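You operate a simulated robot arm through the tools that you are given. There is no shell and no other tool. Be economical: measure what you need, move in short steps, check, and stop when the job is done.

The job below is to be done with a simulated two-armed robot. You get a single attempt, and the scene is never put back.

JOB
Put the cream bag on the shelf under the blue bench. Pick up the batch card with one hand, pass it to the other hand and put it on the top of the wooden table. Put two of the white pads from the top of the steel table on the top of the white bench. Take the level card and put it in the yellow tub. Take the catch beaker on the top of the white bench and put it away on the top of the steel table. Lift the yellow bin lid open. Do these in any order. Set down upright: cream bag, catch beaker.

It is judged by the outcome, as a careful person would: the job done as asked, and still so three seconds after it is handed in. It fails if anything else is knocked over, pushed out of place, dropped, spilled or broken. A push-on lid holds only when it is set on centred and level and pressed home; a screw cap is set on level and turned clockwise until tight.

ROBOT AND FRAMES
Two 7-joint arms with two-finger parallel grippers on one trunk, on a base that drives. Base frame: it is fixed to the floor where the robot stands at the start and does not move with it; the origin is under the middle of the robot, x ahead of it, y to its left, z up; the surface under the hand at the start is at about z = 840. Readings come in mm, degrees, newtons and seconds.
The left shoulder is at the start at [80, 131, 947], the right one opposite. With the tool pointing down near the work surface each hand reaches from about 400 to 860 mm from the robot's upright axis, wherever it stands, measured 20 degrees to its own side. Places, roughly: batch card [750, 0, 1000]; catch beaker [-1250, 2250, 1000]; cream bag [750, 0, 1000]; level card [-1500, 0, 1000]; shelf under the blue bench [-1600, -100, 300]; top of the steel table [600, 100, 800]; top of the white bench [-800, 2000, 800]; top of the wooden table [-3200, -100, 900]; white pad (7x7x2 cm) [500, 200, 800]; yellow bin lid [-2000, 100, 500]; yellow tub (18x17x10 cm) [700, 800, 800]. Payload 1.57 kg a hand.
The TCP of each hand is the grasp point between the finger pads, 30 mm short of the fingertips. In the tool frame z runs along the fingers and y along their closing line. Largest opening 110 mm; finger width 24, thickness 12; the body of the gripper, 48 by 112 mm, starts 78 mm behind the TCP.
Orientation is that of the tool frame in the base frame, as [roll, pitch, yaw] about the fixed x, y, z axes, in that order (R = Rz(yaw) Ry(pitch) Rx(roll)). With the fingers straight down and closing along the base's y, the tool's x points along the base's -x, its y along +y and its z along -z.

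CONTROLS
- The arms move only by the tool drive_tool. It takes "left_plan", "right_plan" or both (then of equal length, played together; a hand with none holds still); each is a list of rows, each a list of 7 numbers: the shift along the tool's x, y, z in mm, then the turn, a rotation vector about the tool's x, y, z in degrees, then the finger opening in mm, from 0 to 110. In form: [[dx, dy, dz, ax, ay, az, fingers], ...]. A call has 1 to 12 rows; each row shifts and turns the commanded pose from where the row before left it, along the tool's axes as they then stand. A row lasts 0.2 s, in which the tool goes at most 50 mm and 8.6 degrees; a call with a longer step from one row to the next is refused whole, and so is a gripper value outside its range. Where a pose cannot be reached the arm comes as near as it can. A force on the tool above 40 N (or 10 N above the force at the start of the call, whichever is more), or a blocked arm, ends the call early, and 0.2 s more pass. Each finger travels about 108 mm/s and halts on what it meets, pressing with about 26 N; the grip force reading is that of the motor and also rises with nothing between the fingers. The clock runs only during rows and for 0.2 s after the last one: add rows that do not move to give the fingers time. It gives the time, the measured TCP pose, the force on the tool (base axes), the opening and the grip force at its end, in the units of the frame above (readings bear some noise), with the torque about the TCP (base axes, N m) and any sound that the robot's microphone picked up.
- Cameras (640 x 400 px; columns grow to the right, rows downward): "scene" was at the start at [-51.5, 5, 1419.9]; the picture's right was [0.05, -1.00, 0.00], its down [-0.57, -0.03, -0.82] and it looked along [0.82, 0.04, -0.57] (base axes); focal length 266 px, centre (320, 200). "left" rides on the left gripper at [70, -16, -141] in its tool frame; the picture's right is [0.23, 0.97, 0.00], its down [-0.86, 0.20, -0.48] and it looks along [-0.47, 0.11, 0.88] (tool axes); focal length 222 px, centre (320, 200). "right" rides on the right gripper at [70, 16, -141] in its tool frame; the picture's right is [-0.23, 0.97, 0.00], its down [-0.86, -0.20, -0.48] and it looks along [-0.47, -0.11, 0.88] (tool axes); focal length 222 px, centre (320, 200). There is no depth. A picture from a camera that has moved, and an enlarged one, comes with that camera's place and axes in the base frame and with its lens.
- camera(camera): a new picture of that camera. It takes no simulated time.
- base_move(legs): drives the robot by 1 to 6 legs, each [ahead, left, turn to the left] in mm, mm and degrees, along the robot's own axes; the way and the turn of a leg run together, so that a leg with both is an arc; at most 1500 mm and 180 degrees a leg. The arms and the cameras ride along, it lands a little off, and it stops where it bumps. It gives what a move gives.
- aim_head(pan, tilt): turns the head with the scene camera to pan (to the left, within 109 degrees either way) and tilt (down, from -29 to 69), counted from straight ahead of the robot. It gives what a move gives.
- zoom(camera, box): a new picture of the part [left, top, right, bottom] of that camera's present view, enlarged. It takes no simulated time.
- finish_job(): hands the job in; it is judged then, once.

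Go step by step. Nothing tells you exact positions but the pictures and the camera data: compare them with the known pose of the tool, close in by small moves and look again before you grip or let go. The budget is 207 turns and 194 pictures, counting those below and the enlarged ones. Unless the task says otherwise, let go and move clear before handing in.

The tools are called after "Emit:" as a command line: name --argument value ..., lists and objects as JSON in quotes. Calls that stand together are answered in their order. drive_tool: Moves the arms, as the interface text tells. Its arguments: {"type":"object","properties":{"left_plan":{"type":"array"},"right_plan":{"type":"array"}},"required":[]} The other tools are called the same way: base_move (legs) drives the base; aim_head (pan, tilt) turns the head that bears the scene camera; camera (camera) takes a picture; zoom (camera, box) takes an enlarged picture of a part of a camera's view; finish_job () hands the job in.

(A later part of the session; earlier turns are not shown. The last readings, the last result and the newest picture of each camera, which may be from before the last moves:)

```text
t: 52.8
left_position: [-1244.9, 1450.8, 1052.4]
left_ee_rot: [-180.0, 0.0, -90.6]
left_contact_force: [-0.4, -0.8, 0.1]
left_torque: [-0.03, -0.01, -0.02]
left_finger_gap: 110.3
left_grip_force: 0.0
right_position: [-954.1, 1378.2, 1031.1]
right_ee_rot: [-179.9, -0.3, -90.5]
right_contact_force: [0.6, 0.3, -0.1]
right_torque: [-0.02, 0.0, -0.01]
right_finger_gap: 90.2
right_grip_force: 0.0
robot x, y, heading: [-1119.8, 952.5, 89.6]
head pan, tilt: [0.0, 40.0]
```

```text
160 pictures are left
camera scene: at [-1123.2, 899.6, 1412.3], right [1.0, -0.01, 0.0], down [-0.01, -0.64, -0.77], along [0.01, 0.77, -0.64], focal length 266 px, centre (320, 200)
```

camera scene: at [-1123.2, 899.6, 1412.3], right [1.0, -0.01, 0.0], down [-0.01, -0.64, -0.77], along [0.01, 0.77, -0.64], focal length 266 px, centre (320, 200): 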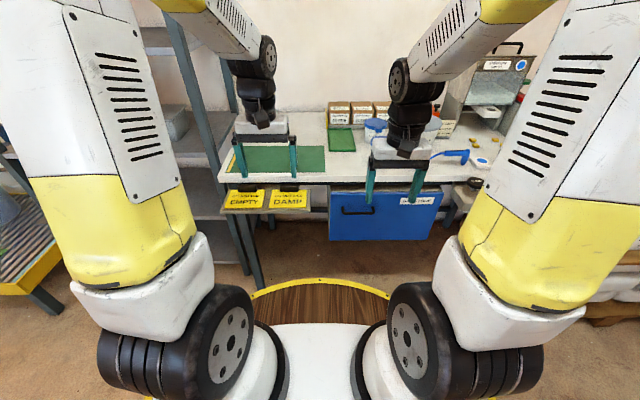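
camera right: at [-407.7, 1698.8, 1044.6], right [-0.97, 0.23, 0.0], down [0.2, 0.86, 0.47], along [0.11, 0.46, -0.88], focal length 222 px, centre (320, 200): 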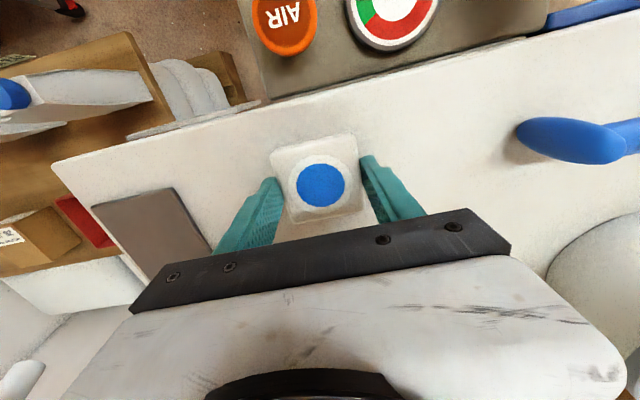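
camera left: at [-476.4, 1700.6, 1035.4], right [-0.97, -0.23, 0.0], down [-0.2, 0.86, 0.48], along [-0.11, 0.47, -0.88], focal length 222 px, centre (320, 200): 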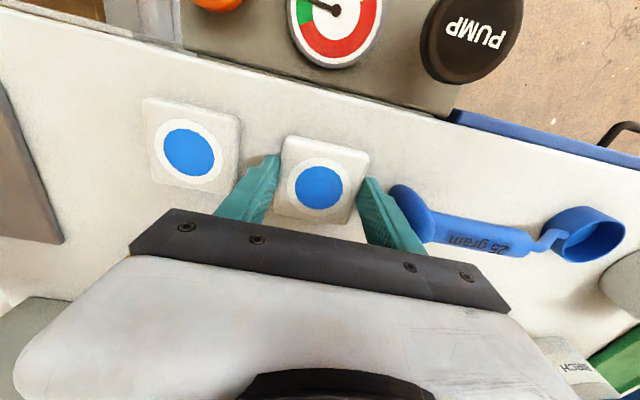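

The beaker is hidden behind the left gripper. I raise the hands slightly and drive 230 mm closer.

Emit:
drive_tool --left_plan '[[0, 0, -40, 0, 0, 0, 110], [0, 0, -40, 0, 0, 0, 110]]' --right_plan '[[0, -20, -40, 0, 0, 0, 90], [0, -20, -40, 0, 0, 0, 90]]'

Emit:
base_move --legs '[[230, 0, 0]]'

Emit:
camera --camera "left"

Emit:
camera --camera "scene"

```text
t: 53.4
left_position: [-1244.5, 1450.8, 1133.3]
left_ee_rot: [180.0, 0.0, -90.6]
left_contact_force: [0.1, -0.1, -0.2]
left_torque: [-0.02, 0.04, 0.0]
left_finger_gap: 109.9
left_grip_force: 0.1
right_position: [-915.6, 1376.2, 1109.4]
right_ee_rot: [-180.0, -0.3, -90.6]
right_contact_force: [-0.1, 0.5, 0.8]
right_torque: [-0.05, -0.03, 0.03]
right_finger_gap: 89.8
right_grip_force: 0.1
robot x, y, heading: [-1121.5, 953.6, 89.5]
head pan, tilt: [0.0, 40.0]
```

```text
t: 55.1
left_position: [-1242.5, 1681.3, 1133.4]
left_ee_rot: [179.9, 0.0, -90.4]
left_contact_force: [0.6, -1.1, -0.4]
left_torque: [-0.02, 0.05, 0.04]
left_finger_gap: 109.9
left_grip_force: 0.0
right_position: [-915.3, 1608.9, 1109.7]
right_ee_rot: [179.9, -0.2, -90.4]
right_contact_force: [0.1, -0.5, 0.0]
right_torque: [-0.01, -0.01, -0.01]
right_finger_gap: 90.0
right_grip_force: 0.0
robot x, y, heading: [-1124.2, 1185.3, 89.3]
head pan, tilt: [0.0, 40.0]
```

```text
159 pictures are left
camera left: at [-1228.2, 1613.5, 1276.1], right [-0.98, -0.22, 0.0], down [-0.19, 0.86, 0.48], along [-0.11, 0.47, -0.88], focal length 222 px, centre (320, 200)
```

left: 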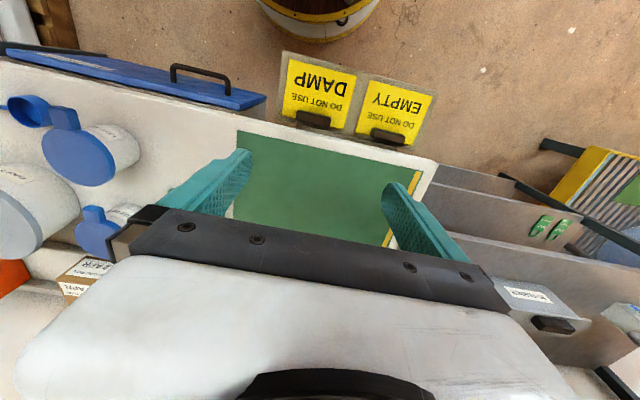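

```text
158 pictures are left
camera scene: at [-1121.2, 1131.5, 1412.2], right [1.0, -0.01, 0.0], down [0.0, -0.64, -0.77], along [0.01, 0.77, -0.64], focal length 266 px, centre (320, 200)
```

scene: 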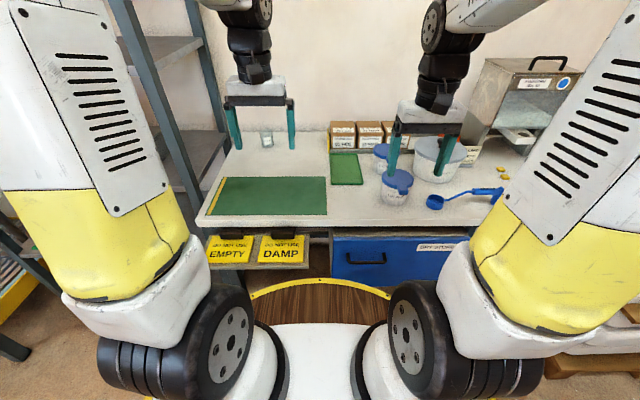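

Emit:
zoom --camera "scene" --box '[200, 90, 360, 220]'

```text
3.08 times, centred on (280, 155) of scene
camera zoom: at [-1121.2, 1131.5, 1412.2], right [1.0, -0.01, 0.0], down [0.0, -0.64, -0.77], along [0.01, 0.77, -0.64], focal length 819 px, centre (443, 338)
```

zoom: 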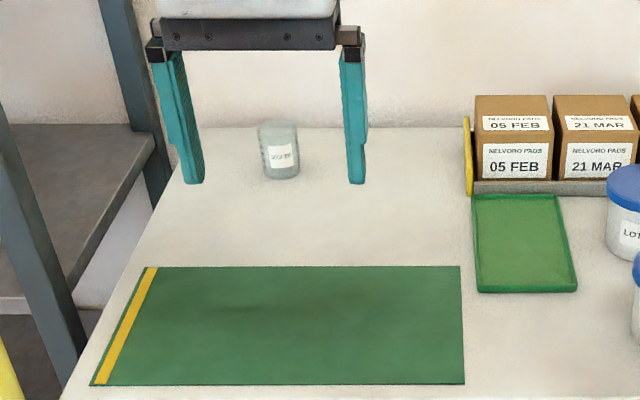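

Beaker ≈ Ø53×70 mm at [-1341,2188] on the bench (top ≈ 845). I go a little closer and right, then reach with a tilted hand.

Emit:
base_move --legs '[[0, -100, 0], [140, 0, 0]]'

Emit:
drive_tool --left_plan '[[0, 0, 0, 0, -8, 0, 110], [0, 0, 0, 0, -8, 0, 110], [0, 0, 0, 0, -8, 0, 110], [0, 0, 0, 0, -8, 0, 110], [0, 0, 0, 0, -8, 0, 110], [0, 0, 0, 0, -8, 0, 110], [0, 0, 0, 0, 0, 0, 110]]'

Emit:
camera --camera "left"

Emit:
camera --camera "scene"

```text
t: 57.2
left_position: [-1142.0, 1822.3, 1135.0]
left_ee_rot: [-180.0, 0.0, -90.6]
left_contact_force: [0.5, 0.4, 0.4]
left_torque: [0.02, -0.02, 0.01]
left_finger_gap: 110.1
left_grip_force: 0.1
right_position: [-813.2, 1746.7, 1109.3]
right_ee_rot: [180.0, -0.3, -90.5]
right_contact_force: [0.5, -0.4, -0.5]
right_torque: [0.03, 0.01, 0.0]
right_finger_gap: 90.1
right_grip_force: 0.1
robot x, y, heading: [-1020.2, 1321.0, 89.7]
head pan, tilt: [0.0, 40.0]
```

```text
t: 58.8
left_position: [-1141.2, 1820.0, 1131.7]
left_ee_rot: [180.0, 48.1, -90.7]
left_contact_force: [0.0, -0.3, 0.1]
left_torque: [-0.04, -0.03, -0.01]
left_finger_gap: 109.9
left_grip_force: 0.0
right_position: [-813.5, 1746.9, 1108.8]
right_ee_rot: [180.0, -0.3, -90.5]
right_contact_force: [0.8, -0.4, 0.4]
right_torque: [0.01, 0.01, -0.02]
right_finger_gap: 89.7
right_grip_force: 0.1
robot x, y, heading: [-1017.7, 1326.1, 89.5]
head pan, tilt: [0.0, 40.0]
```

```text
156 pictures are left
camera left: at [-1126.2, 1670.1, 1176.8], right [-0.98, -0.14, -0.17], down [-0.2, 0.22, 0.96], along [-0.1, 0.97, -0.24], focal length 222 px, centre (320, 200)
```

left: 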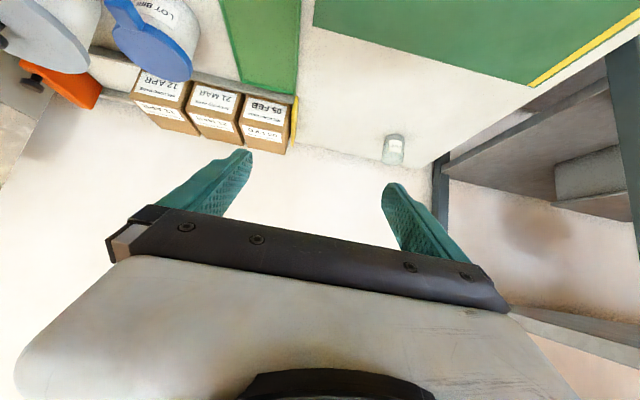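

```text
155 pictures are left
camera scene: at [-1019.8, 1270.5, 1412.3], right [1.0, -0.01, 0.0], down [-0.01, -0.64, -0.77], along [0.01, 0.77, -0.64], focal length 266 px, centre (320, 200)
```

scene: 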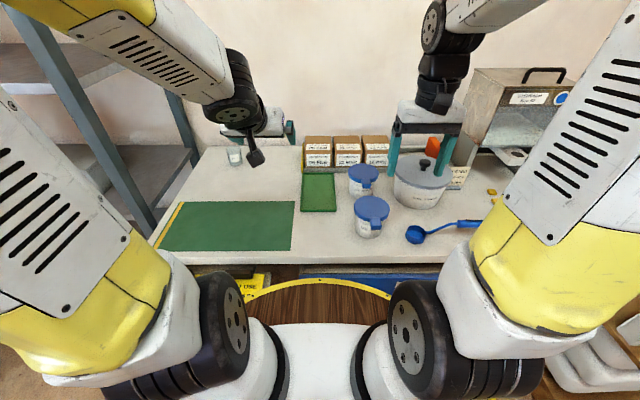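

Emit:
drive_tool --left_plan '[[-6.7, 22.4, 36, 0, 0, 0, 110], [-6.7, 22.4, 36, 0, 0, 0, 110], [-6.7, 22.4, 36, 0, 0, 0, 110], [-6.7, 22.4, 36, 0, 0, 0, 110], [-6.7, 22.4, 36, 0, 0, 0, 110], [-6.7, 22.4, 36, 0, 0, 0, 110], [-6.7, 22.4, 36, 0, 0, 0, 110], [-6.7, 22.4, 36, 0, 0, 0, 110], [-6.7, 22.4, 36, 0, 0, 0, 110], [0, 0, 0, 0, 0, 0, 110]]'

Emit:
camera --camera "left"

Emit:
camera --camera "scene"

```text
t: 61.0
left_position: [-1338.2, 2102.6, 963.9]
left_ee_rot: [180.0, 48.0, -90.5]
left_contact_force: [-0.2, -0.3, -0.1]
left_torque: [-0.01, 0.02, 0.02]
left_finger_gap: 110.3
left_grip_force: 0.0
right_position: [-812.5, 1746.9, 1109.5]
right_ee_rot: [179.9, -0.3, -90.4]
right_contact_force: [0.3, -0.4, -0.6]
right_torque: [0.01, -0.01, 0.01]
right_finger_gap: 90.0
right_grip_force: 0.1
robot x, y, heading: [-1017.4, 1324.6, 89.3]
head pan, tilt: [0.0, 40.0]
```

```text
154 pictures are left
camera left: at [-1324.7, 1951.0, 1007.7], right [-0.98, -0.14, -0.17], down [-0.2, 0.22, 0.96], along [-0.1, 0.97, -0.24], focal length 222 px, centre (320, 200)
```

left: 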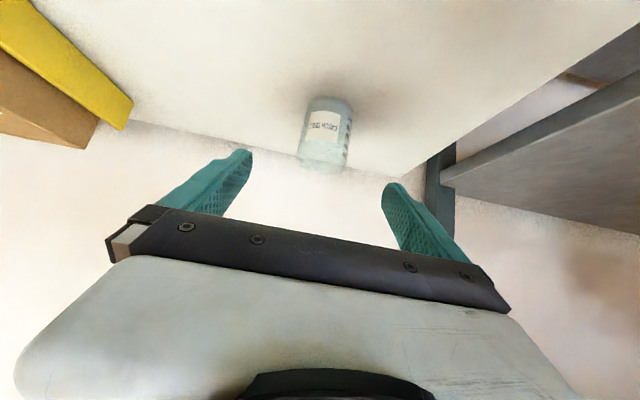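

```text
153 pictures are left
camera scene: at [-1019.8, 1270.5, 1412.3], right [1.0, -0.01, 0.0], down [-0.01, -0.64, -0.77], along [0.01, 0.77, -0.64], focal length 266 px, centre (320, 200)
```

scene: 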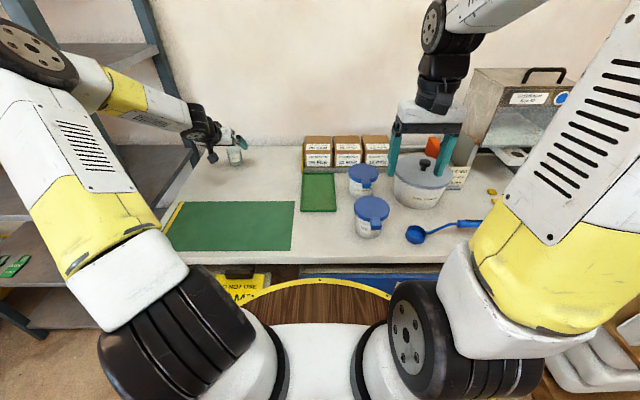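

Emit:
drive_tool --left_plan '[[2.3, -0.7, 36, 0, 0, 0, 110], [2.3, -0.7, 36, 0, 0, 0, 110], [2.3, -0.7, 34, 0, 0, 0, 110], [0, 0, 0, 0, 0, 0, 110]]'

Emit:
camera --camera "left"

Emit:
zoom --camera "scene" --box '[170, 90, 290, 200]'

```text
t: 62.0
left_position: [-1336.8, 2176.3, 887.5]
left_ee_rot: [180.0, 47.9, -90.5]
left_contact_force: [0.0, -0.2, -1.2]
left_torque: [-0.04, -0.02, -0.04]
left_finger_gap: 110.0
left_grip_force: 0.1
right_position: [-812.5, 1747.0, 1109.6]
right_ee_rot: [180.0, -0.3, -90.5]
right_contact_force: [0.7, -0.3, 0.4]
right_torque: [-0.01, -0.03, 0.01]
right_finger_gap: 89.9
right_grip_force: 0.0
robot x, y, heading: [-1018.4, 1324.7, 89.4]
head pan, tilt: [0.0, 40.0]
```

```text
152 pictures are left
camera left: at [-1322.0, 2025.0, 930.4], right [-0.98, -0.14, -0.17], down [-0.2, 0.22, 0.96], along [-0.1, 0.97, -0.24], focal length 222 px, centre (320, 200)
```

left: 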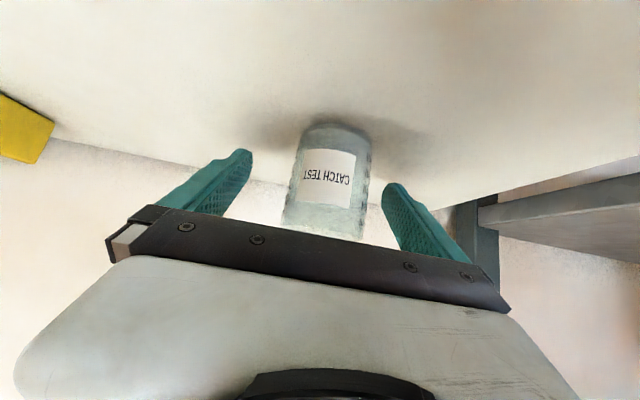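

```text
3.64 times, centred on (230, 145) of scene
camera zoom: at [-1019.8, 1270.5, 1412.3], right [1.0, -0.01, 0.0], down [-0.01, -0.64, -0.77], along [0.01, 0.77, -0.64], focal length 967 px, centre (647, 400)
```

zoom: 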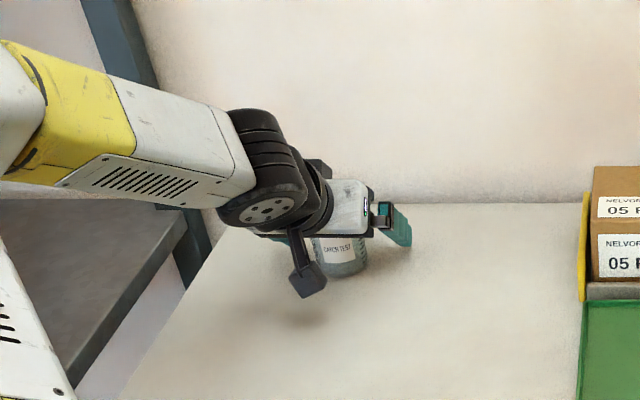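

Beaker is between the fingers; a touch further forward then close.

Emit:
drive_tool --left_plan '[[-5, 0, 6, 0, 0, 0, 110], [0, 0, 0, 0, 0, 0, 80], [0, 0, 0, 0, 0, 0, 60], [0, 0, 0, 0, 0, 0, 40], [0, 0, 0, 0, 0, 0, 40], [0, 0, 0, 0, 0, 0, 40]]'

Emit:
camera --camera "left"

```text
t: 63.4
left_position: [-1336.3, 2184.3, 886.1]
left_ee_rot: [180.0, 48.0, -90.5]
left_contact_force: [0.9, -0.9, 0.1]
left_torque: [0.0, -0.02, -0.02]
left_finger_gap: 51.1
left_grip_force: 26.0
right_position: [-812.0, 1746.8, 1109.9]
right_ee_rot: [-180.0, -0.3, -90.4]
right_contact_force: [-0.8, 0.8, -0.5]
right_torque: [-0.02, 0.0, 0.03]
right_finger_gap: 89.9
right_grip_force: 0.1
robot x, y, heading: [-1023.1, 1322.7, 89.5]
head pan, tilt: [0.0, 40.0]
```

```text
150 pictures are left
camera left: at [-1322.5, 2033.3, 929.7], right [-0.98, -0.14, -0.17], down [-0.2, 0.22, 0.96], along [-0.1, 0.97, -0.24], focal length 222 px, centre (320, 200)
```

left: 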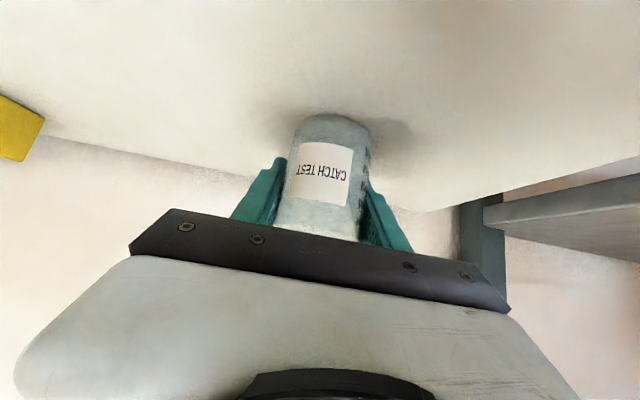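

Beaker held. Lift straight up and draw back.

Emit:
drive_tool --left_plan '[[-15, 0, -13.4, 0, 0, 0, 40], [-29.7, 0, -26.8, 0, 0, 0, 40], [-29.7, 0, -26.8, 0, 0, 0, 40], [-29.7, 0, -26.8, 0, 0, 0, 40], [-29.7, 0, -26.8, 0, 0, 0, 40], [0, 0, -45, 0, 0, 0, 40], [30, -15, -33, 0, 0, 0, 40], [30, -15, -33, 0, 0, 0, 40], [30, -15, -33, 0, 0, 0, 40], [30, -15, -33, 0, 0, 0, 40], [30, -15, -33, 0, 0, 0, 40], [0, 0, 0, 0, 0, 0, 40]]'

Emit:
camera --camera "scene"

Emit:
camera --camera "left"

```text
t: 66.0
left_position: [-1265.5, 1928.6, 1096.0]
left_ee_rot: [179.9, 48.0, -90.4]
left_contact_force: [-0.1, -0.4, -1.3]
left_torque: [0.02, 0.0, 0.0]
left_finger_gap: 51.0
left_grip_force: 25.7
right_position: [-814.1, 1746.9, 1109.2]
right_ee_rot: [-180.0, -0.2, -90.5]
right_contact_force: [0.4, 0.2, -0.4]
right_torque: [0.0, -0.02, 0.03]
right_finger_gap: 90.0
right_grip_force: 0.0
robot x, y, heading: [-1019.5, 1327.6, 89.6]
head pan, tilt: [0.0, 40.0]
```

```text
149 pictures are left
camera scene: at [-1019.8, 1270.5, 1412.3], right [1.0, -0.01, 0.0], down [-0.01, -0.64, -0.77], along [0.01, 0.77, -0.64], focal length 266 px, centre (320, 200)
```

scene: 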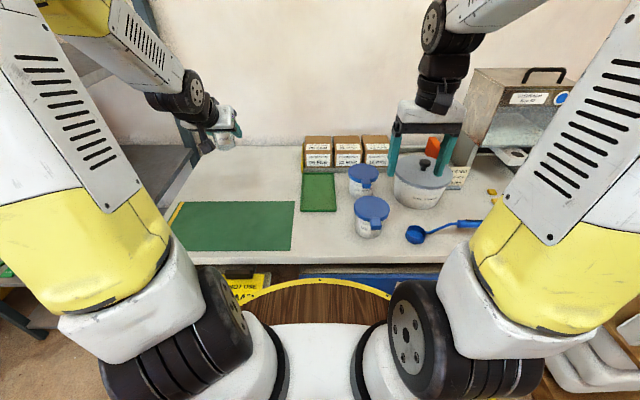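

```text
148 pictures are left
camera left: at [-1251.6, 1778.3, 1139.6], right [-0.98, -0.14, -0.17], down [-0.2, 0.22, 0.96], along [-0.1, 0.97, -0.24], focal length 222 px, centre (320, 200)
```

left: 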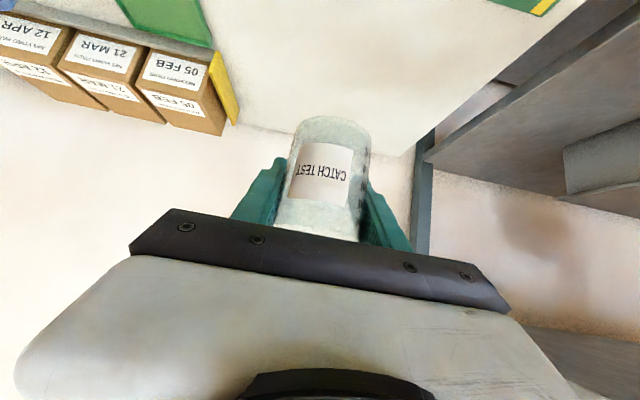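

Drive back out to the steel table in stages.

Emit:
base_move --legs '[[-550, 0, 0], [0, 0, -90], [300, -780, 0], [500, 0, 0]]'

Emit:
camera --camera "scene"

```text
t: 79.5
left_position: [385.5, 241.8, 1096.2]
left_ee_rot: [-180.0, 48.0, -179.7]
left_contact_force: [0.0, -0.2, -0.2]
left_torque: [0.02, -0.03, -0.02]
left_finger_gap: 51.2
left_grip_force: 25.8
right_position: [207.9, -213.4, 1108.7]
right_ee_rot: [180.0, -0.4, -179.7]
right_contact_force: [0.2, 0.4, 0.9]
right_torque: [0.02, 0.01, -0.01]
right_finger_gap: 89.8
right_grip_force: 0.1
robot x, y, heading: [-214.9, -13.8, 0.2]
head pan, tilt: [0.0, 40.0]
```

```text
147 pictures are left
camera scene: at [-272.0, -11.6, 1412.3], right [0.0, -1.0, 0.0], down [-0.64, 0.0, -0.77], along [0.77, 0.0, -0.64], focal length 266 px, centre (320, 200)
```

scene: 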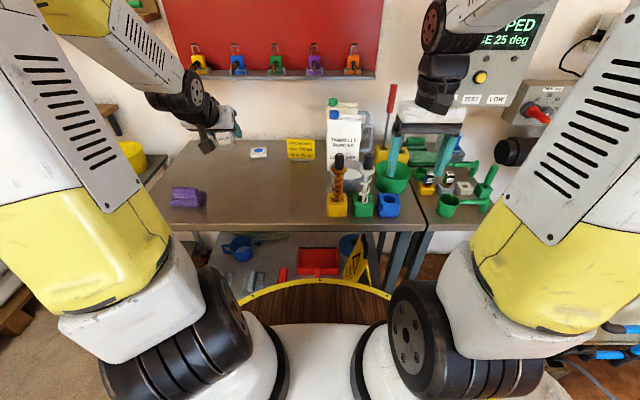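

Emit:
base_move --legs '[[180, 0, 0]]'

Emit:
drive_tool --left_plan '[[30, 25, 26.8, 0, 0, 0, 40], [30, 25, 26.8, 0, 0, 0, 40], [30, 0, 26.8, 0, 0, 0, 40], [30, 0, 26.8, 0, 0, 0, 40], [0, 0, 0, 0, 0, 0, 40]]'

Emit:
camera --camera "left"

Emit:
camera --camera "scene"

```text
t: 81.0
left_position: [561.7, 242.3, 1095.4]
left_ee_rot: [-180.0, 48.0, -179.8]
left_contact_force: [0.1, 0.6, -0.1]
left_torque: [0.0, -0.03, -0.01]
left_finger_gap: 50.9
left_grip_force: 26.6
right_position: [385.7, -213.6, 1108.0]
right_ee_rot: [180.0, -0.4, -179.7]
right_contact_force: [-0.4, -0.5, -0.1]
right_torque: [0.01, -0.01, 0.0]
right_finger_gap: 90.2
right_grip_force: 0.2
robot x, y, heading: [-38.6, -10.9, 0.6]
head pan, tilt: [0.0, 40.0]
```

```text
t: 82.2
left_position: [561.4, 294.1, 934.7]
left_ee_rot: [179.9, 48.0, -179.8]
left_contact_force: [0.1, 1.0, -0.1]
left_torque: [-0.04, -0.03, 0.0]
left_finger_gap: 51.0
left_grip_force: 25.9
right_position: [386.3, -212.9, 1110.1]
right_ee_rot: [180.0, -0.4, -179.6]
right_contact_force: [0.1, 1.1, -0.3]
right_torque: [-0.01, 0.01, 0.01]
right_finger_gap: 89.9
right_grip_force: 0.0
robot x, y, heading: [-38.8, -11.2, 0.3]
head pan, tilt: [0.0, 40.0]
```

```text
146 pictures are left
camera left: at [408.0, 278.2, 978.5], right [-0.16, 0.97, -0.17], down [0.22, 0.2, 0.96], along [0.96, 0.11, -0.24], focal length 222 px, centre (320, 200)
```

left: 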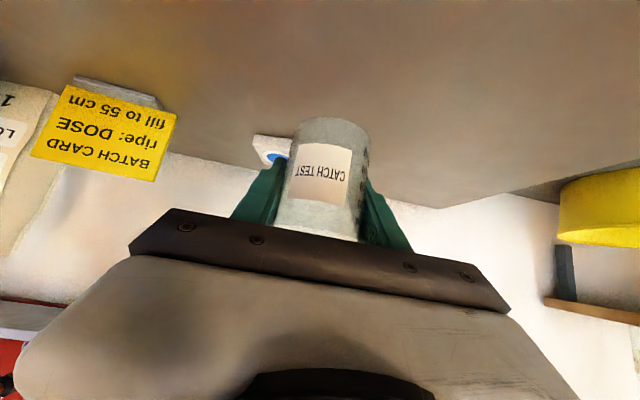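

```text
145 pictures are left
camera scene: at [-93.8, -10.9, 1412.3], right [0.0, -1.0, 0.0], down [-0.64, 0.0, -0.77], along [0.77, 0.0, -0.64], focal length 266 px, centre (320, 200)
```

scene: 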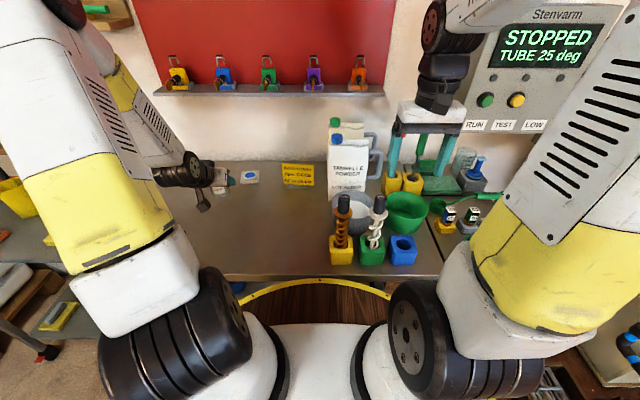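

Emit:
drive_tool --left_plan '[[22, 0, 20, 0, 0, 0, 40], [9, 0, 8, 0, 0, 0, 40], [2.2, 0, 2, 0, 0, 0, 40], [2.2, 0, 2, 0, 0, 0, 40], [2.2, 0, 2, 0, 0, 0, 40], [0, 0, 0, 0, 0, 0, 40]]'

```text
t: 83.6
left_position: [561.7, 292.9, 884.0]
left_ee_rot: [180.0, 48.0, -179.8]
left_contact_force: [0.9, -0.5, 0.4]
left_torque: [-0.01, -0.02, -0.01]
left_finger_gap: 51.2
left_grip_force: 25.8
right_position: [385.5, -212.7, 1107.9]
right_ee_rot: [-179.9, -0.2, -179.7]
right_contact_force: [0.4, 0.9, -0.6]
right_torque: [0.01, 0.01, 0.0]
right_finger_gap: 90.1
right_grip_force: 0.0
robot x, y, heading: [-42.2, -7.3, 0.4]
head pan, tilt: [0.0, 40.0]
```

Emit:
drive_tool --left_plan '[[1.5, 0, 1.3, 0, 0, 0, 40], [1.5, 0, 1.3, 0, 0, 0, 40], [0, 0, 0, 0, 0, 0, 40]]'

Emit:
zoom --camera "left" --box '[220, 80, 420, 250]'

```text
t: 84.4
left_position: [561.9, 292.5, 880.7]
left_ee_rot: [180.0, 48.0, -179.7]
left_contact_force: [0.5, 0.5, -0.5]
left_torque: [-0.02, 0.03, 0.02]
left_finger_gap: 51.1
left_grip_force: 25.6
right_position: [385.6, -212.1, 1108.6]
right_ee_rot: [180.0, -0.3, -179.7]
right_contact_force: [0.1, 0.4, -0.1]
right_torque: [-0.02, 0.04, -0.01]
right_finger_gap: 90.2
right_grip_force: 0.1
robot x, y, heading: [-40.2, -6.7, 0.3]
head pan, tilt: [0.0, 40.0]
```

```text
2.35 times, centred on (320, 165) of left
camera zoom: at [409.5, 276.5, 924.1], right [-0.16, 0.97, -0.17], down [0.22, 0.2, 0.96], along [0.96, 0.11, -0.24], focal length 523 px, centre (320, 282)
```

zoom: 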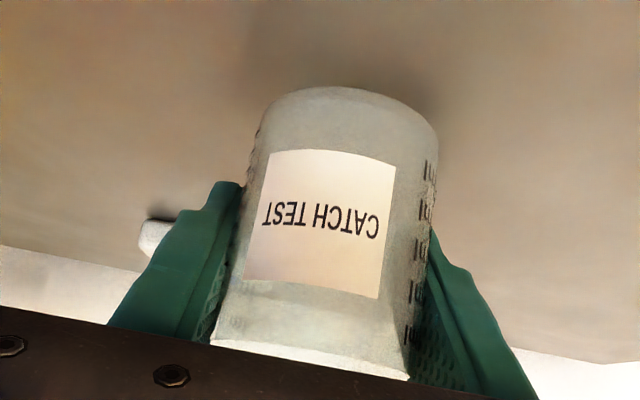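

Emit:
drive_tool --left_plan '[[1.2, 0, 1, 0, 0, 0, 40], [1.2, 0, 1, 0, 0, 0, 40], [0, 0, 0, 0, 0, 0, 40]]'

```text
t: 85.2
left_position: [561.5, 292.8, 878.0]
left_ee_rot: [-180.0, 48.1, -179.8]
left_contact_force: [-0.4, -0.1, -0.5]
left_torque: [0.02, 0.0, 0.0]
left_finger_gap: 51.5
left_grip_force: 26.4
right_position: [385.6, -213.6, 1108.6]
right_ee_rot: [180.0, -0.3, -179.7]
right_contact_force: [0.0, -0.6, 0.3]
right_torque: [0.02, 0.04, 0.01]
right_finger_gap: 89.8
right_grip_force: 0.0
robot x, y, heading: [-38.3, -10.1, 0.2]
head pan, tilt: [0.0, 40.0]
```

Emit:
drive_tool --left_plan '[[1.2, 0, 1, 0, 0, 0, 40], [1.2, 0, 1, 0, 0, 0, 40], [0, 0, 0, 0, 0, 0, 40]]'

```text
t: 86.0
left_position: [562.9, 293.4, 875.1]
left_ee_rot: [179.8, 48.2, -179.8]
left_contact_force: [-1.5, -0.2, 17.8]
left_torque: [-0.09, 0.39, 0.02]
left_finger_gap: 51.3
left_grip_force: 26.2
right_position: [386.2, -212.2, 1108.6]
right_ee_rot: [-180.0, -0.4, -179.6]
right_contact_force: [0.1, 0.3, -0.1]
right_torque: [0.01, 0.03, 0.01]
right_finger_gap: 90.1
right_grip_force: 0.0
robot x, y, heading: [-41.0, -9.9, 0.6]
head pan, tilt: [0.0, 40.0]
```

Touching down. Release and withdraw along the tool axis.

Emit:
drive_tool --left_plan '[[-0.4, 0, -0.4, 0, 0, 0, 52], [0, 0, 0, 0, 0, 0, 60], [0, 0, 0, 0, 0, 0, 80], [0, 0, 0, 0, 0, 0, 110], [0, 0, 0, 0, 0, 0, 110], [0, 0, -20, 0, 0, 0, 110], [0, 0, -40, 0, 0, 0, 110], [0, 0, -45, 0, 0, 0, 110], [-30, 0, -27, 0, 0, 0, 110], [-30, 0, -27, 0, 0, 0, 110], [-30, 0, -27, 0, 0, 0, 110]]'

Emit:
camera --camera "left"

Emit:
camera --camera "scene"

```text
t: 88.4
left_position: [483.6, 294.0, 1065.4]
left_ee_rot: [180.0, 48.0, -179.9]
left_contact_force: [-0.2, 0.7, -0.2]
left_torque: [-0.02, 0.01, 0.0]
left_finger_gap: 110.2
left_grip_force: 0.1
right_position: [385.9, -211.7, 1109.0]
right_ee_rot: [-180.0, -0.3, -179.7]
right_contact_force: [-0.4, 1.0, -0.7]
right_torque: [0.01, 0.05, 0.02]
right_finger_gap: 90.0
right_grip_force: 0.0
robot x, y, heading: [-41.7, -13.0, 0.1]
head pan, tilt: [0.0, 40.0]
```

```text
143 pictures are left
camera left: at [331.1, 277.6, 1109.1], right [-0.16, 0.97, -0.17], down [0.22, 0.2, 0.96], along [0.96, 0.11, -0.24], focal length 222 px, centre (320, 200)
```

left: 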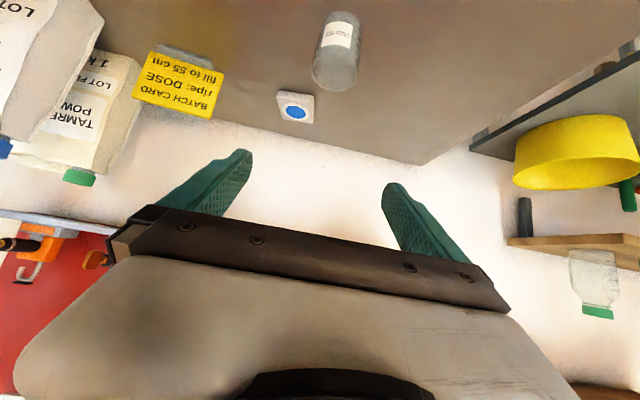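

```text
142 pictures are left
camera scene: at [-93.5, -10.7, 1412.3], right [0.0, -1.0, 0.0], down [-0.64, 0.0, -0.77], along [0.77, 0.0, -0.64], focal length 266 px, centre (320, 200)
```

scene: 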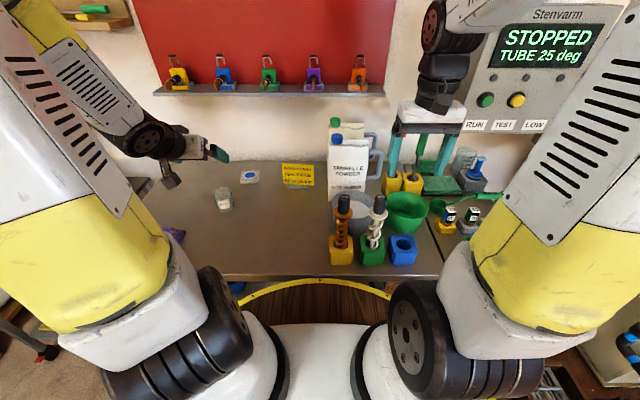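

Beaker stands on the steel table. Now I inspect the batch card and bags closely.

Emit:
zoom --camera "scene" --box '[260, 100, 400, 210]'

Emit:
zoom --camera "left" --box '[0, 0, 330, 210]'

```text
3.64 times, centred on (330, 155) of scene
camera zoom: at [-93.5, -10.7, 1412.3], right [0.0, -1.0, 0.0], down [-0.64, 0.0, -0.77], along [0.77, 0.0, -0.64], focal length 967 px, centre (284, 364)
```

zoom: 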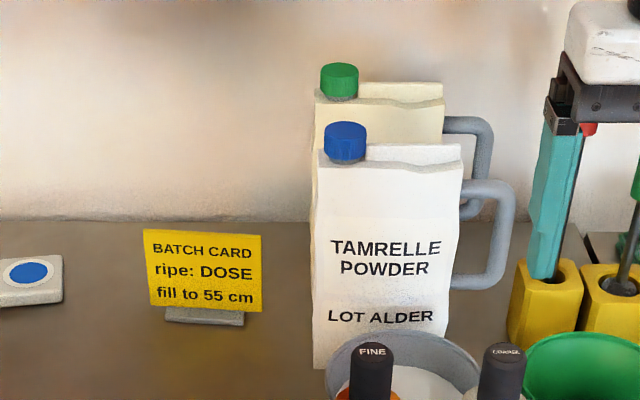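

```text
1.90 times, centred on (165, 105) of left
camera zoom: at [331.1, 277.6, 1109.1], right [-0.16, 0.97, -0.17], down [0.22, 0.2, 0.96], along [0.96, 0.11, -0.24], focal length 423 px, centre (615, 381)
```

zoom: 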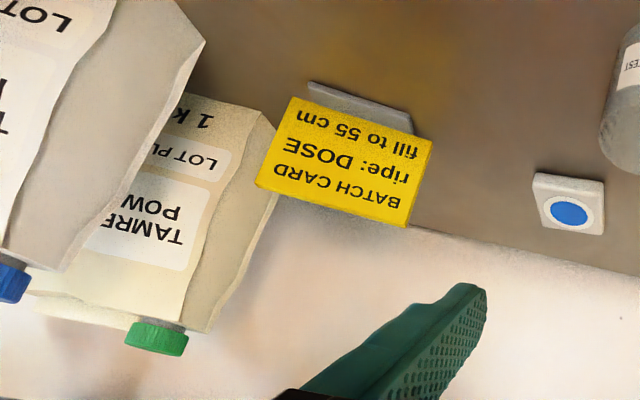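

The card stands at ≈[671,66], top z≈930, 114 mm wide. Right hand will take it by its right part from above, pass to the left; so turn both hands 90°.

Emit:
drive_tool --right_plan '[[0, 0, 0, 0, 0, -8.2, 90], [0, 0, 0, 0, 0, -8.2, 90], [0, 0, 0, 0, 0, -8.2, 90], [0, 0, 0, 0, 0, -8.2, 90], [0, 0, 0, 0, 0, -8.2, 90], [0, 0, 0, 0, 0, -8.2, 90], [0, 0, 0, 0, 0, -8.2, 90], [0, 0, 0, 0, 0, -8.2, 90], [0, 0, 0, 0, 0, -8.2, 90], [0, 0, 0, 0, 0, -8.2, 90], [0, 0, 0, 0, 0, -8, 90], [0, 0, 0, 0, 0, 0, 90]]' --left_plan '[[0, 0, 0, 0, 8, 0, 60], [0, 0, 0, 0, 8, 0, 60], [0, 0, 0, 0, 8, 0, 60], [0, 0, 0, 0, 8, 0, 60], [0, 0, 0, 0, 8, 0, 60], [0, 0, 0, 0, 8, 0, 60], [0, 0, 0, 0, 0, 8, 60], [0, 0, 0, 0, 0, 8, 60], [0, 0, 0, 0, 0, 8, 60], [0, 0, 0, 0, 0, 8, 60], [0, 0, 0, 0, 0, 8, 60], [0, 0, 0, 0, 0, 8, 60]]'

Emit:
drive_tool --left_plan '[[0, 0, 0, 0, 0, 8, 60], [0, 0, 0, 0, 0, 8, 60], [0, 0, 0, 0, 0, 8, 60], [0, 0, 0, 0, 0, 8, 60], [0, 0, 0, 0, 0, 8, 60], [0, 0, 0, 0, 0, 2, 60], [0, 0, 0, 0, 0, 0, 60]]'

Emit:
camera --camera "right"

Emit:
camera --camera "left"

```text
t: 91.0
left_position: [484.9, 278.1, 1052.4]
left_ee_rot: [170.7, 13.9, 129.1]
left_contact_force: [0.1, 0.1, -0.2]
left_torque: [0.02, 0.05, 0.01]
left_finger_gap: 60.1
left_grip_force: 0.0
left hand out of reach, approached as far as the arm can: row 1, 2, 3, 5
right_position: [386.5, -212.1, 1110.3]
right_ee_rot: [179.7, 0.0, -89.5]
right_contact_force: [0.5, 0.2, -0.4]
right_torque: [-0.01, -0.01, -0.02]
right_finger_gap: 90.1
right_grip_force: 0.1
robot x, y, heading: [-38.4, -10.0, 0.5]
head pan, tilt: [0.0, 40.0]
```

```text
t: 92.6
left_position: [484.8, 277.4, 1053.0]
left_ee_rot: [163.7, 4.3, 87.7]
left_contact_force: [-0.6, -0.1, -0.2]
left_torque: [0.01, 0.01, 0.02]
left_finger_gap: 60.1
left_grip_force: 0.1
right_position: [386.3, -211.8, 1109.5]
right_ee_rot: [179.7, 0.0, -89.8]
right_contact_force: [0.2, -0.1, 0.7]
right_torque: [-0.01, 0.02, 0.01]
right_finger_gap: 90.0
right_grip_force: 0.0
robot x, y, heading: [-38.3, -10.0, 0.5]
head pan, tilt: [0.0, 40.0]
```

```text
139 pictures are left
camera right: at [370.1, -281.9, 1252.1], right [-0.97, 0.22, 0.01], down [0.2, 0.86, 0.48], along [0.1, 0.47, -0.88], focal length 222 px, centre (320, 200)
```

right: 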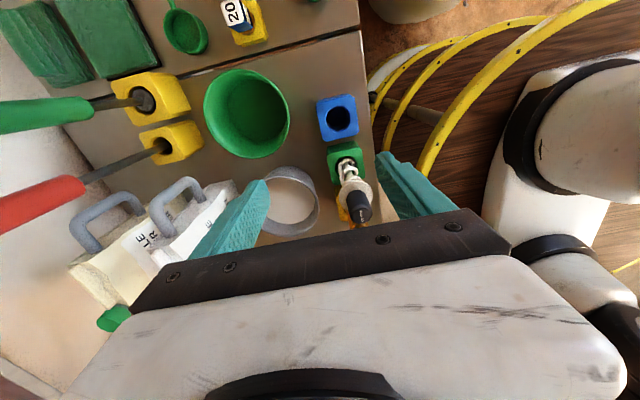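

```text
138 pictures are left
camera left: at [432.7, 359.6, 1179.0], right [0.94, 0.21, 0.25], down [0.03, -0.82, 0.58], along [0.33, -0.54, -0.78], focal length 222 px, centre (320, 200)
```

left: 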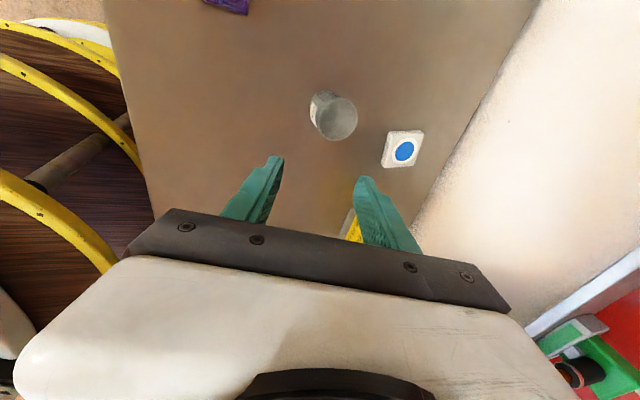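

Emit:
drive_tool --right_plan '[[-48, 0, 0, 0, 0, 0, 60], [-48, 0, 0, 0, 0, 0, 60], [-48, 0, 0, 0, 0, 0, 60], [-48, 0, 0, 0, 0, 0, 60], [-48, 0, 0, 0, 0, 0, 60], [0, -47, 0, 0, 0, 0, 60], [0, -47, 0, 0, 0, 0, 60], [0, -47, 0, 0, 0, 0, 60], [0, -47, 0, 0, 0, 0, 60], [0, -47, 0, 0, 0, 0, 60], [0, -47, 0, 0, 0, 0, 60], [0, 0, 0, 0, 0, 0, 60]]' --left_plan '[[0, 0, 0, 8, 0, 0, 60], [0, 0, 0, 8.3, 0, 0, 60], [0, 0, 0, 0, 4.3, 0, 60], [0, 0, 0, 0, 0, 2, 60], [0, 0, 0, 0, 0, 0, 60], [0, 0, 0, 0, 0, 0, 60], [0, 0, 0, 0, 0, 0, 60], [0, 0, 0, 0, 0, 0, 60], [0, 0, 0, 0, 0, 0, 60], [0, 0, 0, 0, 0, 0, 60], [0, 0, 0, 0, 0, 0, 60], [0, 0, 0, 0, 0, 0, 60]]'

Emit:
camera --camera "right"

Emit:
camera --camera "left"

Emit:
camera --camera "scene"

```text
t: 95.2
left_position: [485.0, 277.9, 1052.9]
left_ee_rot: [-179.9, 0.0, 85.8]
left_contact_force: [0.4, -0.3, 0.2]
left_torque: [0.02, -0.01, 0.0]
left_finger_gap: 60.0
left_grip_force: 0.0
right_position: [666.3, 28.5, 1106.4]
right_ee_rot: [179.6, -0.1, -89.7]
right_contact_force: [0.4, 0.0, -1.1]
right_torque: [-0.04, -0.01, -0.03]
right_finger_gap: 59.8
right_grip_force: 0.1
robot x, y, heading: [-36.0, -10.6, 0.1]
head pan, tilt: [0.0, 40.0]
```

```text
137 pictures are left
camera right: at [650.6, -40.1, 1248.8], right [-0.97, 0.22, 0.01], down [0.2, 0.86, 0.48], along [0.1, 0.47, -0.88], focal length 222 px, centre (320, 200)
```

right: 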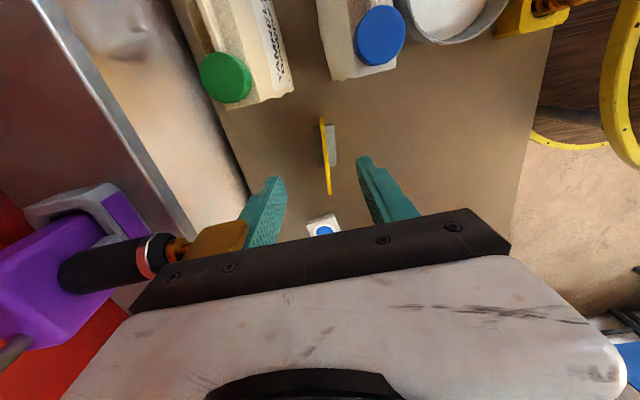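

```text
136 pictures are left
camera left: at [473.8, 348.9, 1195.0], right [0.99, 0.15, 0.0], down [0.14, -0.87, 0.48], along [0.07, -0.47, -0.88], focal length 222 px, centre (320, 200)
```

left: 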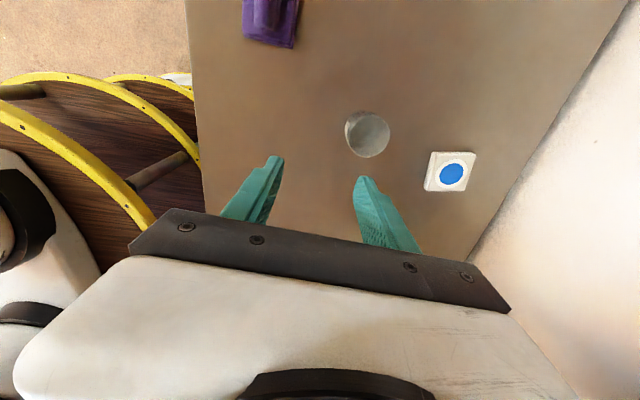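

```text
135 pictures are left
camera scene: at [-93.6, -10.8, 1412.3], right [0.0, -1.0, 0.0], down [-0.64, 0.0, -0.77], along [0.77, 0.0, -0.64], focal length 266 px, centre (320, 200)
```

scene: 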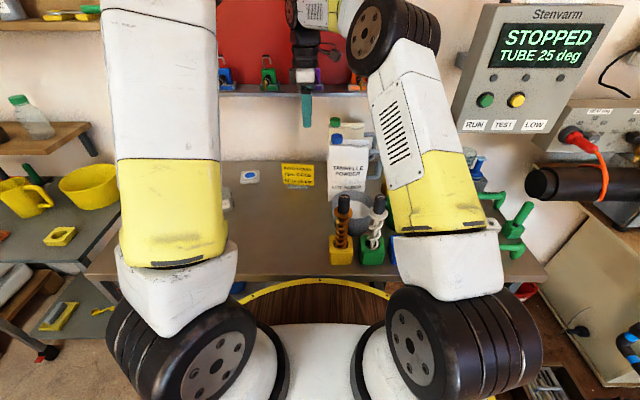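

Emit:
drive_tool --right_plan '[[0, 8, 40, 0, 0, 6, 60], [0, 0, 40, 0, 0, 0, 60], [0, 0, 40, 0, 0, 0, 60], [0, 0, 20, 0, 0, 0, 60], [0, 0, 0, 0, 0, 0, 60]]'

Emit:
camera --camera "right"

Emit:
zoom --camera "scene" --box '[240, 80, 400, 220]'

```text
t: 95.6
left_position: [484.9, 278.6, 1053.0]
left_ee_rot: [-180.0, 0.1, 85.8]
left_contact_force: [-0.4, -0.2, 0.1]
left_torque: [0.0, -0.02, 0.03]
left_finger_gap: 60.0
left_grip_force: 0.0
right_position: [667.6, 31.4, 1095.1]
right_ee_rot: [-178.5, 0.7, -93.3]
right_contact_force: [-2.6, 1.0, 12.4]
right_torque: [-0.28, -0.78, -0.02]
right_finger_gap: 59.8
right_grip_force: 0.0
robot x, y, heading: [-41.6, -12.0, 0.3]
head pan, tilt: [0.0, 40.0]
stopped in row 1 (right hand): the force on the tool passed its limit at 65 N (the readings are from after the stop); the commanded pose is now the measured one
```

```text
134 pictures are left
camera right: at [641.1, -37.8, 1235.3], right [-0.96, 0.29, -0.02], down [0.24, 0.84, 0.49], along [0.16, 0.47, -0.87], focal length 222 px, centre (320, 200)
```

right: 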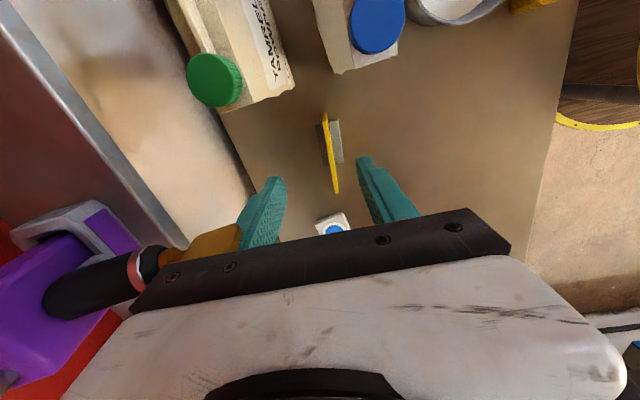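

```text
2.86 times, centred on (320, 150) of scene
camera zoom: at [-94.1, -10.8, 1412.2], right [0.0, -1.0, 0.0], down [-0.64, 0.0, -0.77], along [0.77, 0.0, -0.64], focal length 760 px, centre (320, 343)
```

zoom: 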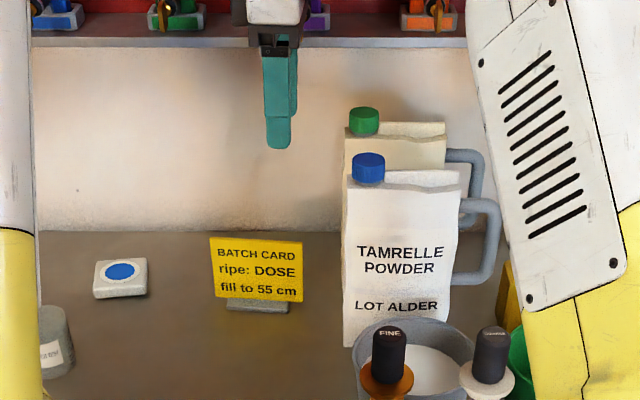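

The gripper body met a tool protruding from the wall shelf (near x≈700, z≈1170). I back the right hand off and will instead take the card with the left hand tilted in from the left.

Emit:
drive_tool --right_plan '[[0, 0, -15, 0, 0, 0, 60], [0, 40, 0, 0, 0, 0, 60], [0, 45, 0, 0, 0, 0, 60], [0, 45, 0, 0, 0, 0, 60], [0, 45, 0, 0, 0, 0, 60], [40, 0, 0, 0, 0, 0, 60], [45, 0, 0, 0, 0, 0, 60], [45, 0, 0, 0, 0, 0, 60], [45, 0, 0, 0, 0, 0, 60]]'

Emit:
aim_head --pan 0 --tilt 25

Emit:
camera --camera "scene"

Emit:
camera --camera "right"

```text
t: 97.6
left_position: [484.3, 278.1, 1052.5]
left_ee_rot: [-179.9, -0.1, 85.8]
left_contact_force: [-0.4, 0.6, 1.1]
left_torque: [0.02, 0.02, 0.04]
left_finger_gap: 59.8
left_grip_force: 0.1
right_position: [482.1, -136.0, 1101.0]
right_ee_rot: [-178.7, 0.6, -93.4]
right_contact_force: [-0.2, -0.3, -0.8]
right_torque: [-0.02, -0.01, -0.02]
right_finger_gap: 60.0
right_grip_force: 0.0
robot x, y, heading: [-36.1, -14.5, 0.1]
head pan, tilt: [0.0, 40.0]
```

```text
t: 98.4
left_position: [485.2, 278.2, 1052.5]
left_ee_rot: [-179.9, 0.0, 85.8]
left_contact_force: [-1.1, 0.0, -0.5]
left_torque: [0.01, 0.0, -0.01]
left_finger_gap: 59.9
left_grip_force: 0.0
right_position: [482.0, -134.9, 1101.3]
right_ee_rot: [-178.7, 0.6, -93.4]
right_contact_force: [-0.2, 0.4, 0.4]
right_torque: [0.0, 0.0, 0.0]
right_finger_gap: 59.8
right_grip_force: 0.0
robot x, y, heading: [-40.9, -10.2, 0.2]
head pan, tilt: [0.0, 25.0]
```

```text
132 pictures are left
camera scene: at [-86.5, -10.9, 1435.5], right [0.0, -1.0, 0.0], down [-0.42, 0.0, -0.91], along [0.91, 0.0, -0.42], focal length 266 px, centre (320, 200)
```

scene: 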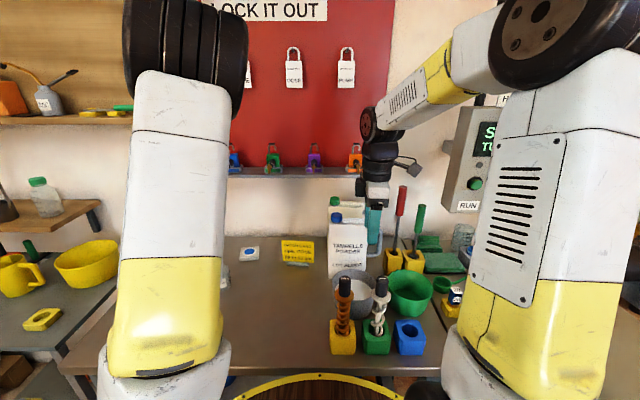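

```text
131 pictures are left
camera right: at [456.5, -203.9, 1241.7], right [-0.96, 0.29, -0.02], down [0.24, 0.84, 0.49], along [0.16, 0.47, -0.87], focal length 222 px, centre (320, 200)
```

right: 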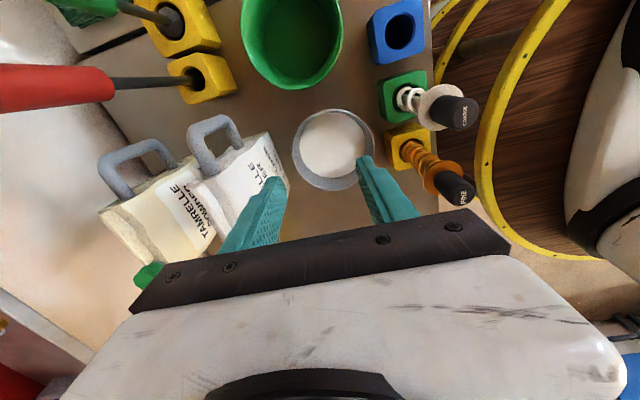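

Emit:
zoom --camera "scene" --box '[220, 30, 390, 200]'

Emit:
zoom --camera "right" --box '[60, 60, 300, 300]'

```text
2.35 times, centred on (305, 115) of scene
camera zoom: at [-86.5, -10.9, 1435.5], right [0.0, -1.0, 0.0], down [-0.42, 0.0, -0.91], along [0.91, 0.0, -0.42], focal length 626 px, centre (355, 400)
```

zoom: 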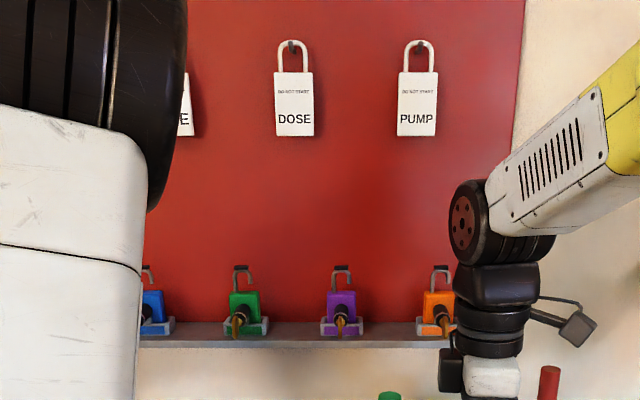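

```text
1.67 times, centred on (180, 180) of right
camera zoom: at [456.5, -203.9, 1241.7], right [-0.96, 0.29, -0.02], down [0.24, 0.84, 0.49], along [0.16, 0.47, -0.87], focal length 370 px, centre (553, 233)
```

zoom: 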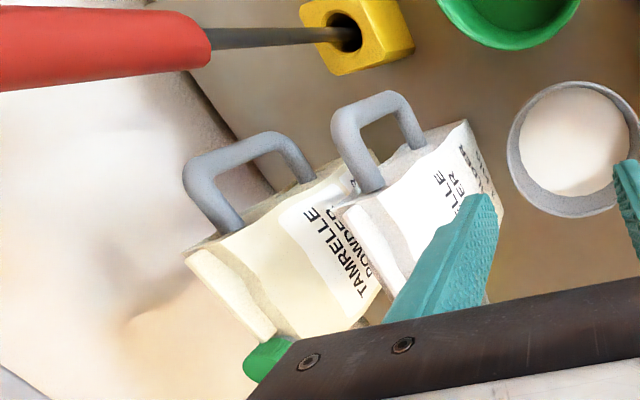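

Padlocks and keys look undisturbed. Tilt the left hand 60° so its fingers point to the right and down.

Emit:
drive_tool --left_plan '[[0, 0, 0, 0, -7.5, 0, 60], [0, 0, 0, 0, -7.5, 0, 60], [0, 0, 0, 0, -7.5, 0, 60], [0, 0, 0, 0, -7.5, 0, 60], [0, 0, 0, 0, -7.5, 0, 60], [0, 0, 0, 0, -7.5, 0, 60], [0, 0, 0, 0, -7.5, 0, 60], [0, 0, 0, 0, -7.5, 0, 60], [0, 0, 0, 0, 0, 0, 60]]'

Emit:
camera --camera "left"

Emit:
camera --camera "scene"

```text
t: 100.4
left_position: [485.8, 277.0, 1054.1]
left_ee_rot: [-179.8, 60.0, 86.1]
left_contact_force: [-0.1, 1.2, 0.5]
left_torque: [-0.02, 0.02, 0.01]
left_finger_gap: 59.7
left_grip_force: 0.1
right_position: [481.5, -135.2, 1101.7]
right_ee_rot: [-178.6, 0.6, -93.5]
right_contact_force: [0.6, -0.2, -0.2]
right_torque: [0.05, 0.04, -0.04]
right_finger_gap: 59.8
right_grip_force: 0.0
robot x, y, heading: [-35.5, -11.4, 0.6]
head pan, tilt: [0.0, 25.0]
```

```text
128 pictures are left
camera left: at [480.4, 436.3, 1063.9], right [0.98, 0.04, -0.2], down [0.2, -0.03, 0.98], along [0.04, -1.0, -0.03], focal length 222 px, centre (320, 200)
```

left: 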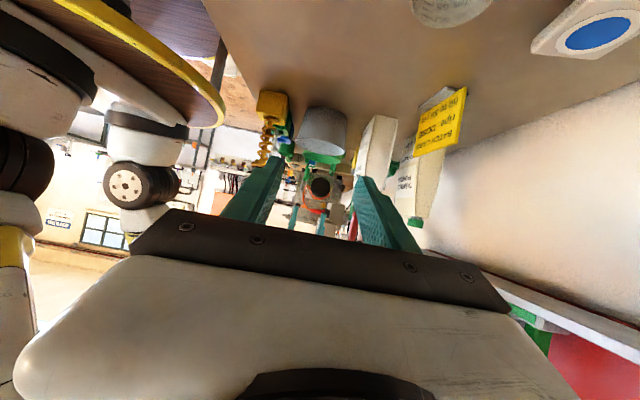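

```text
127 pictures are left
camera scene: at [-86.4, -10.8, 1435.6], right [0.0, -1.0, 0.0], down [-0.42, 0.0, -0.91], along [0.91, 0.0, -0.42], focal length 266 px, centre (320, 200)
```

scene: 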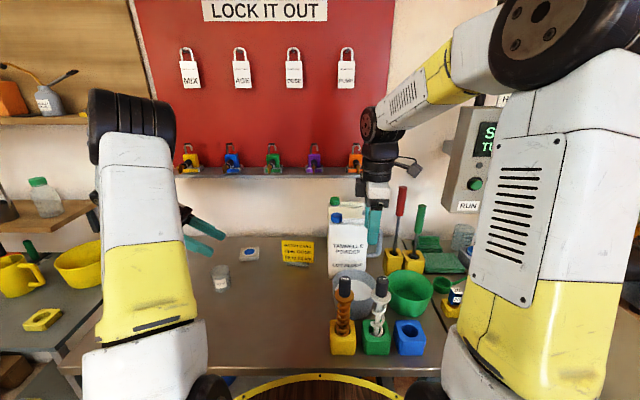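

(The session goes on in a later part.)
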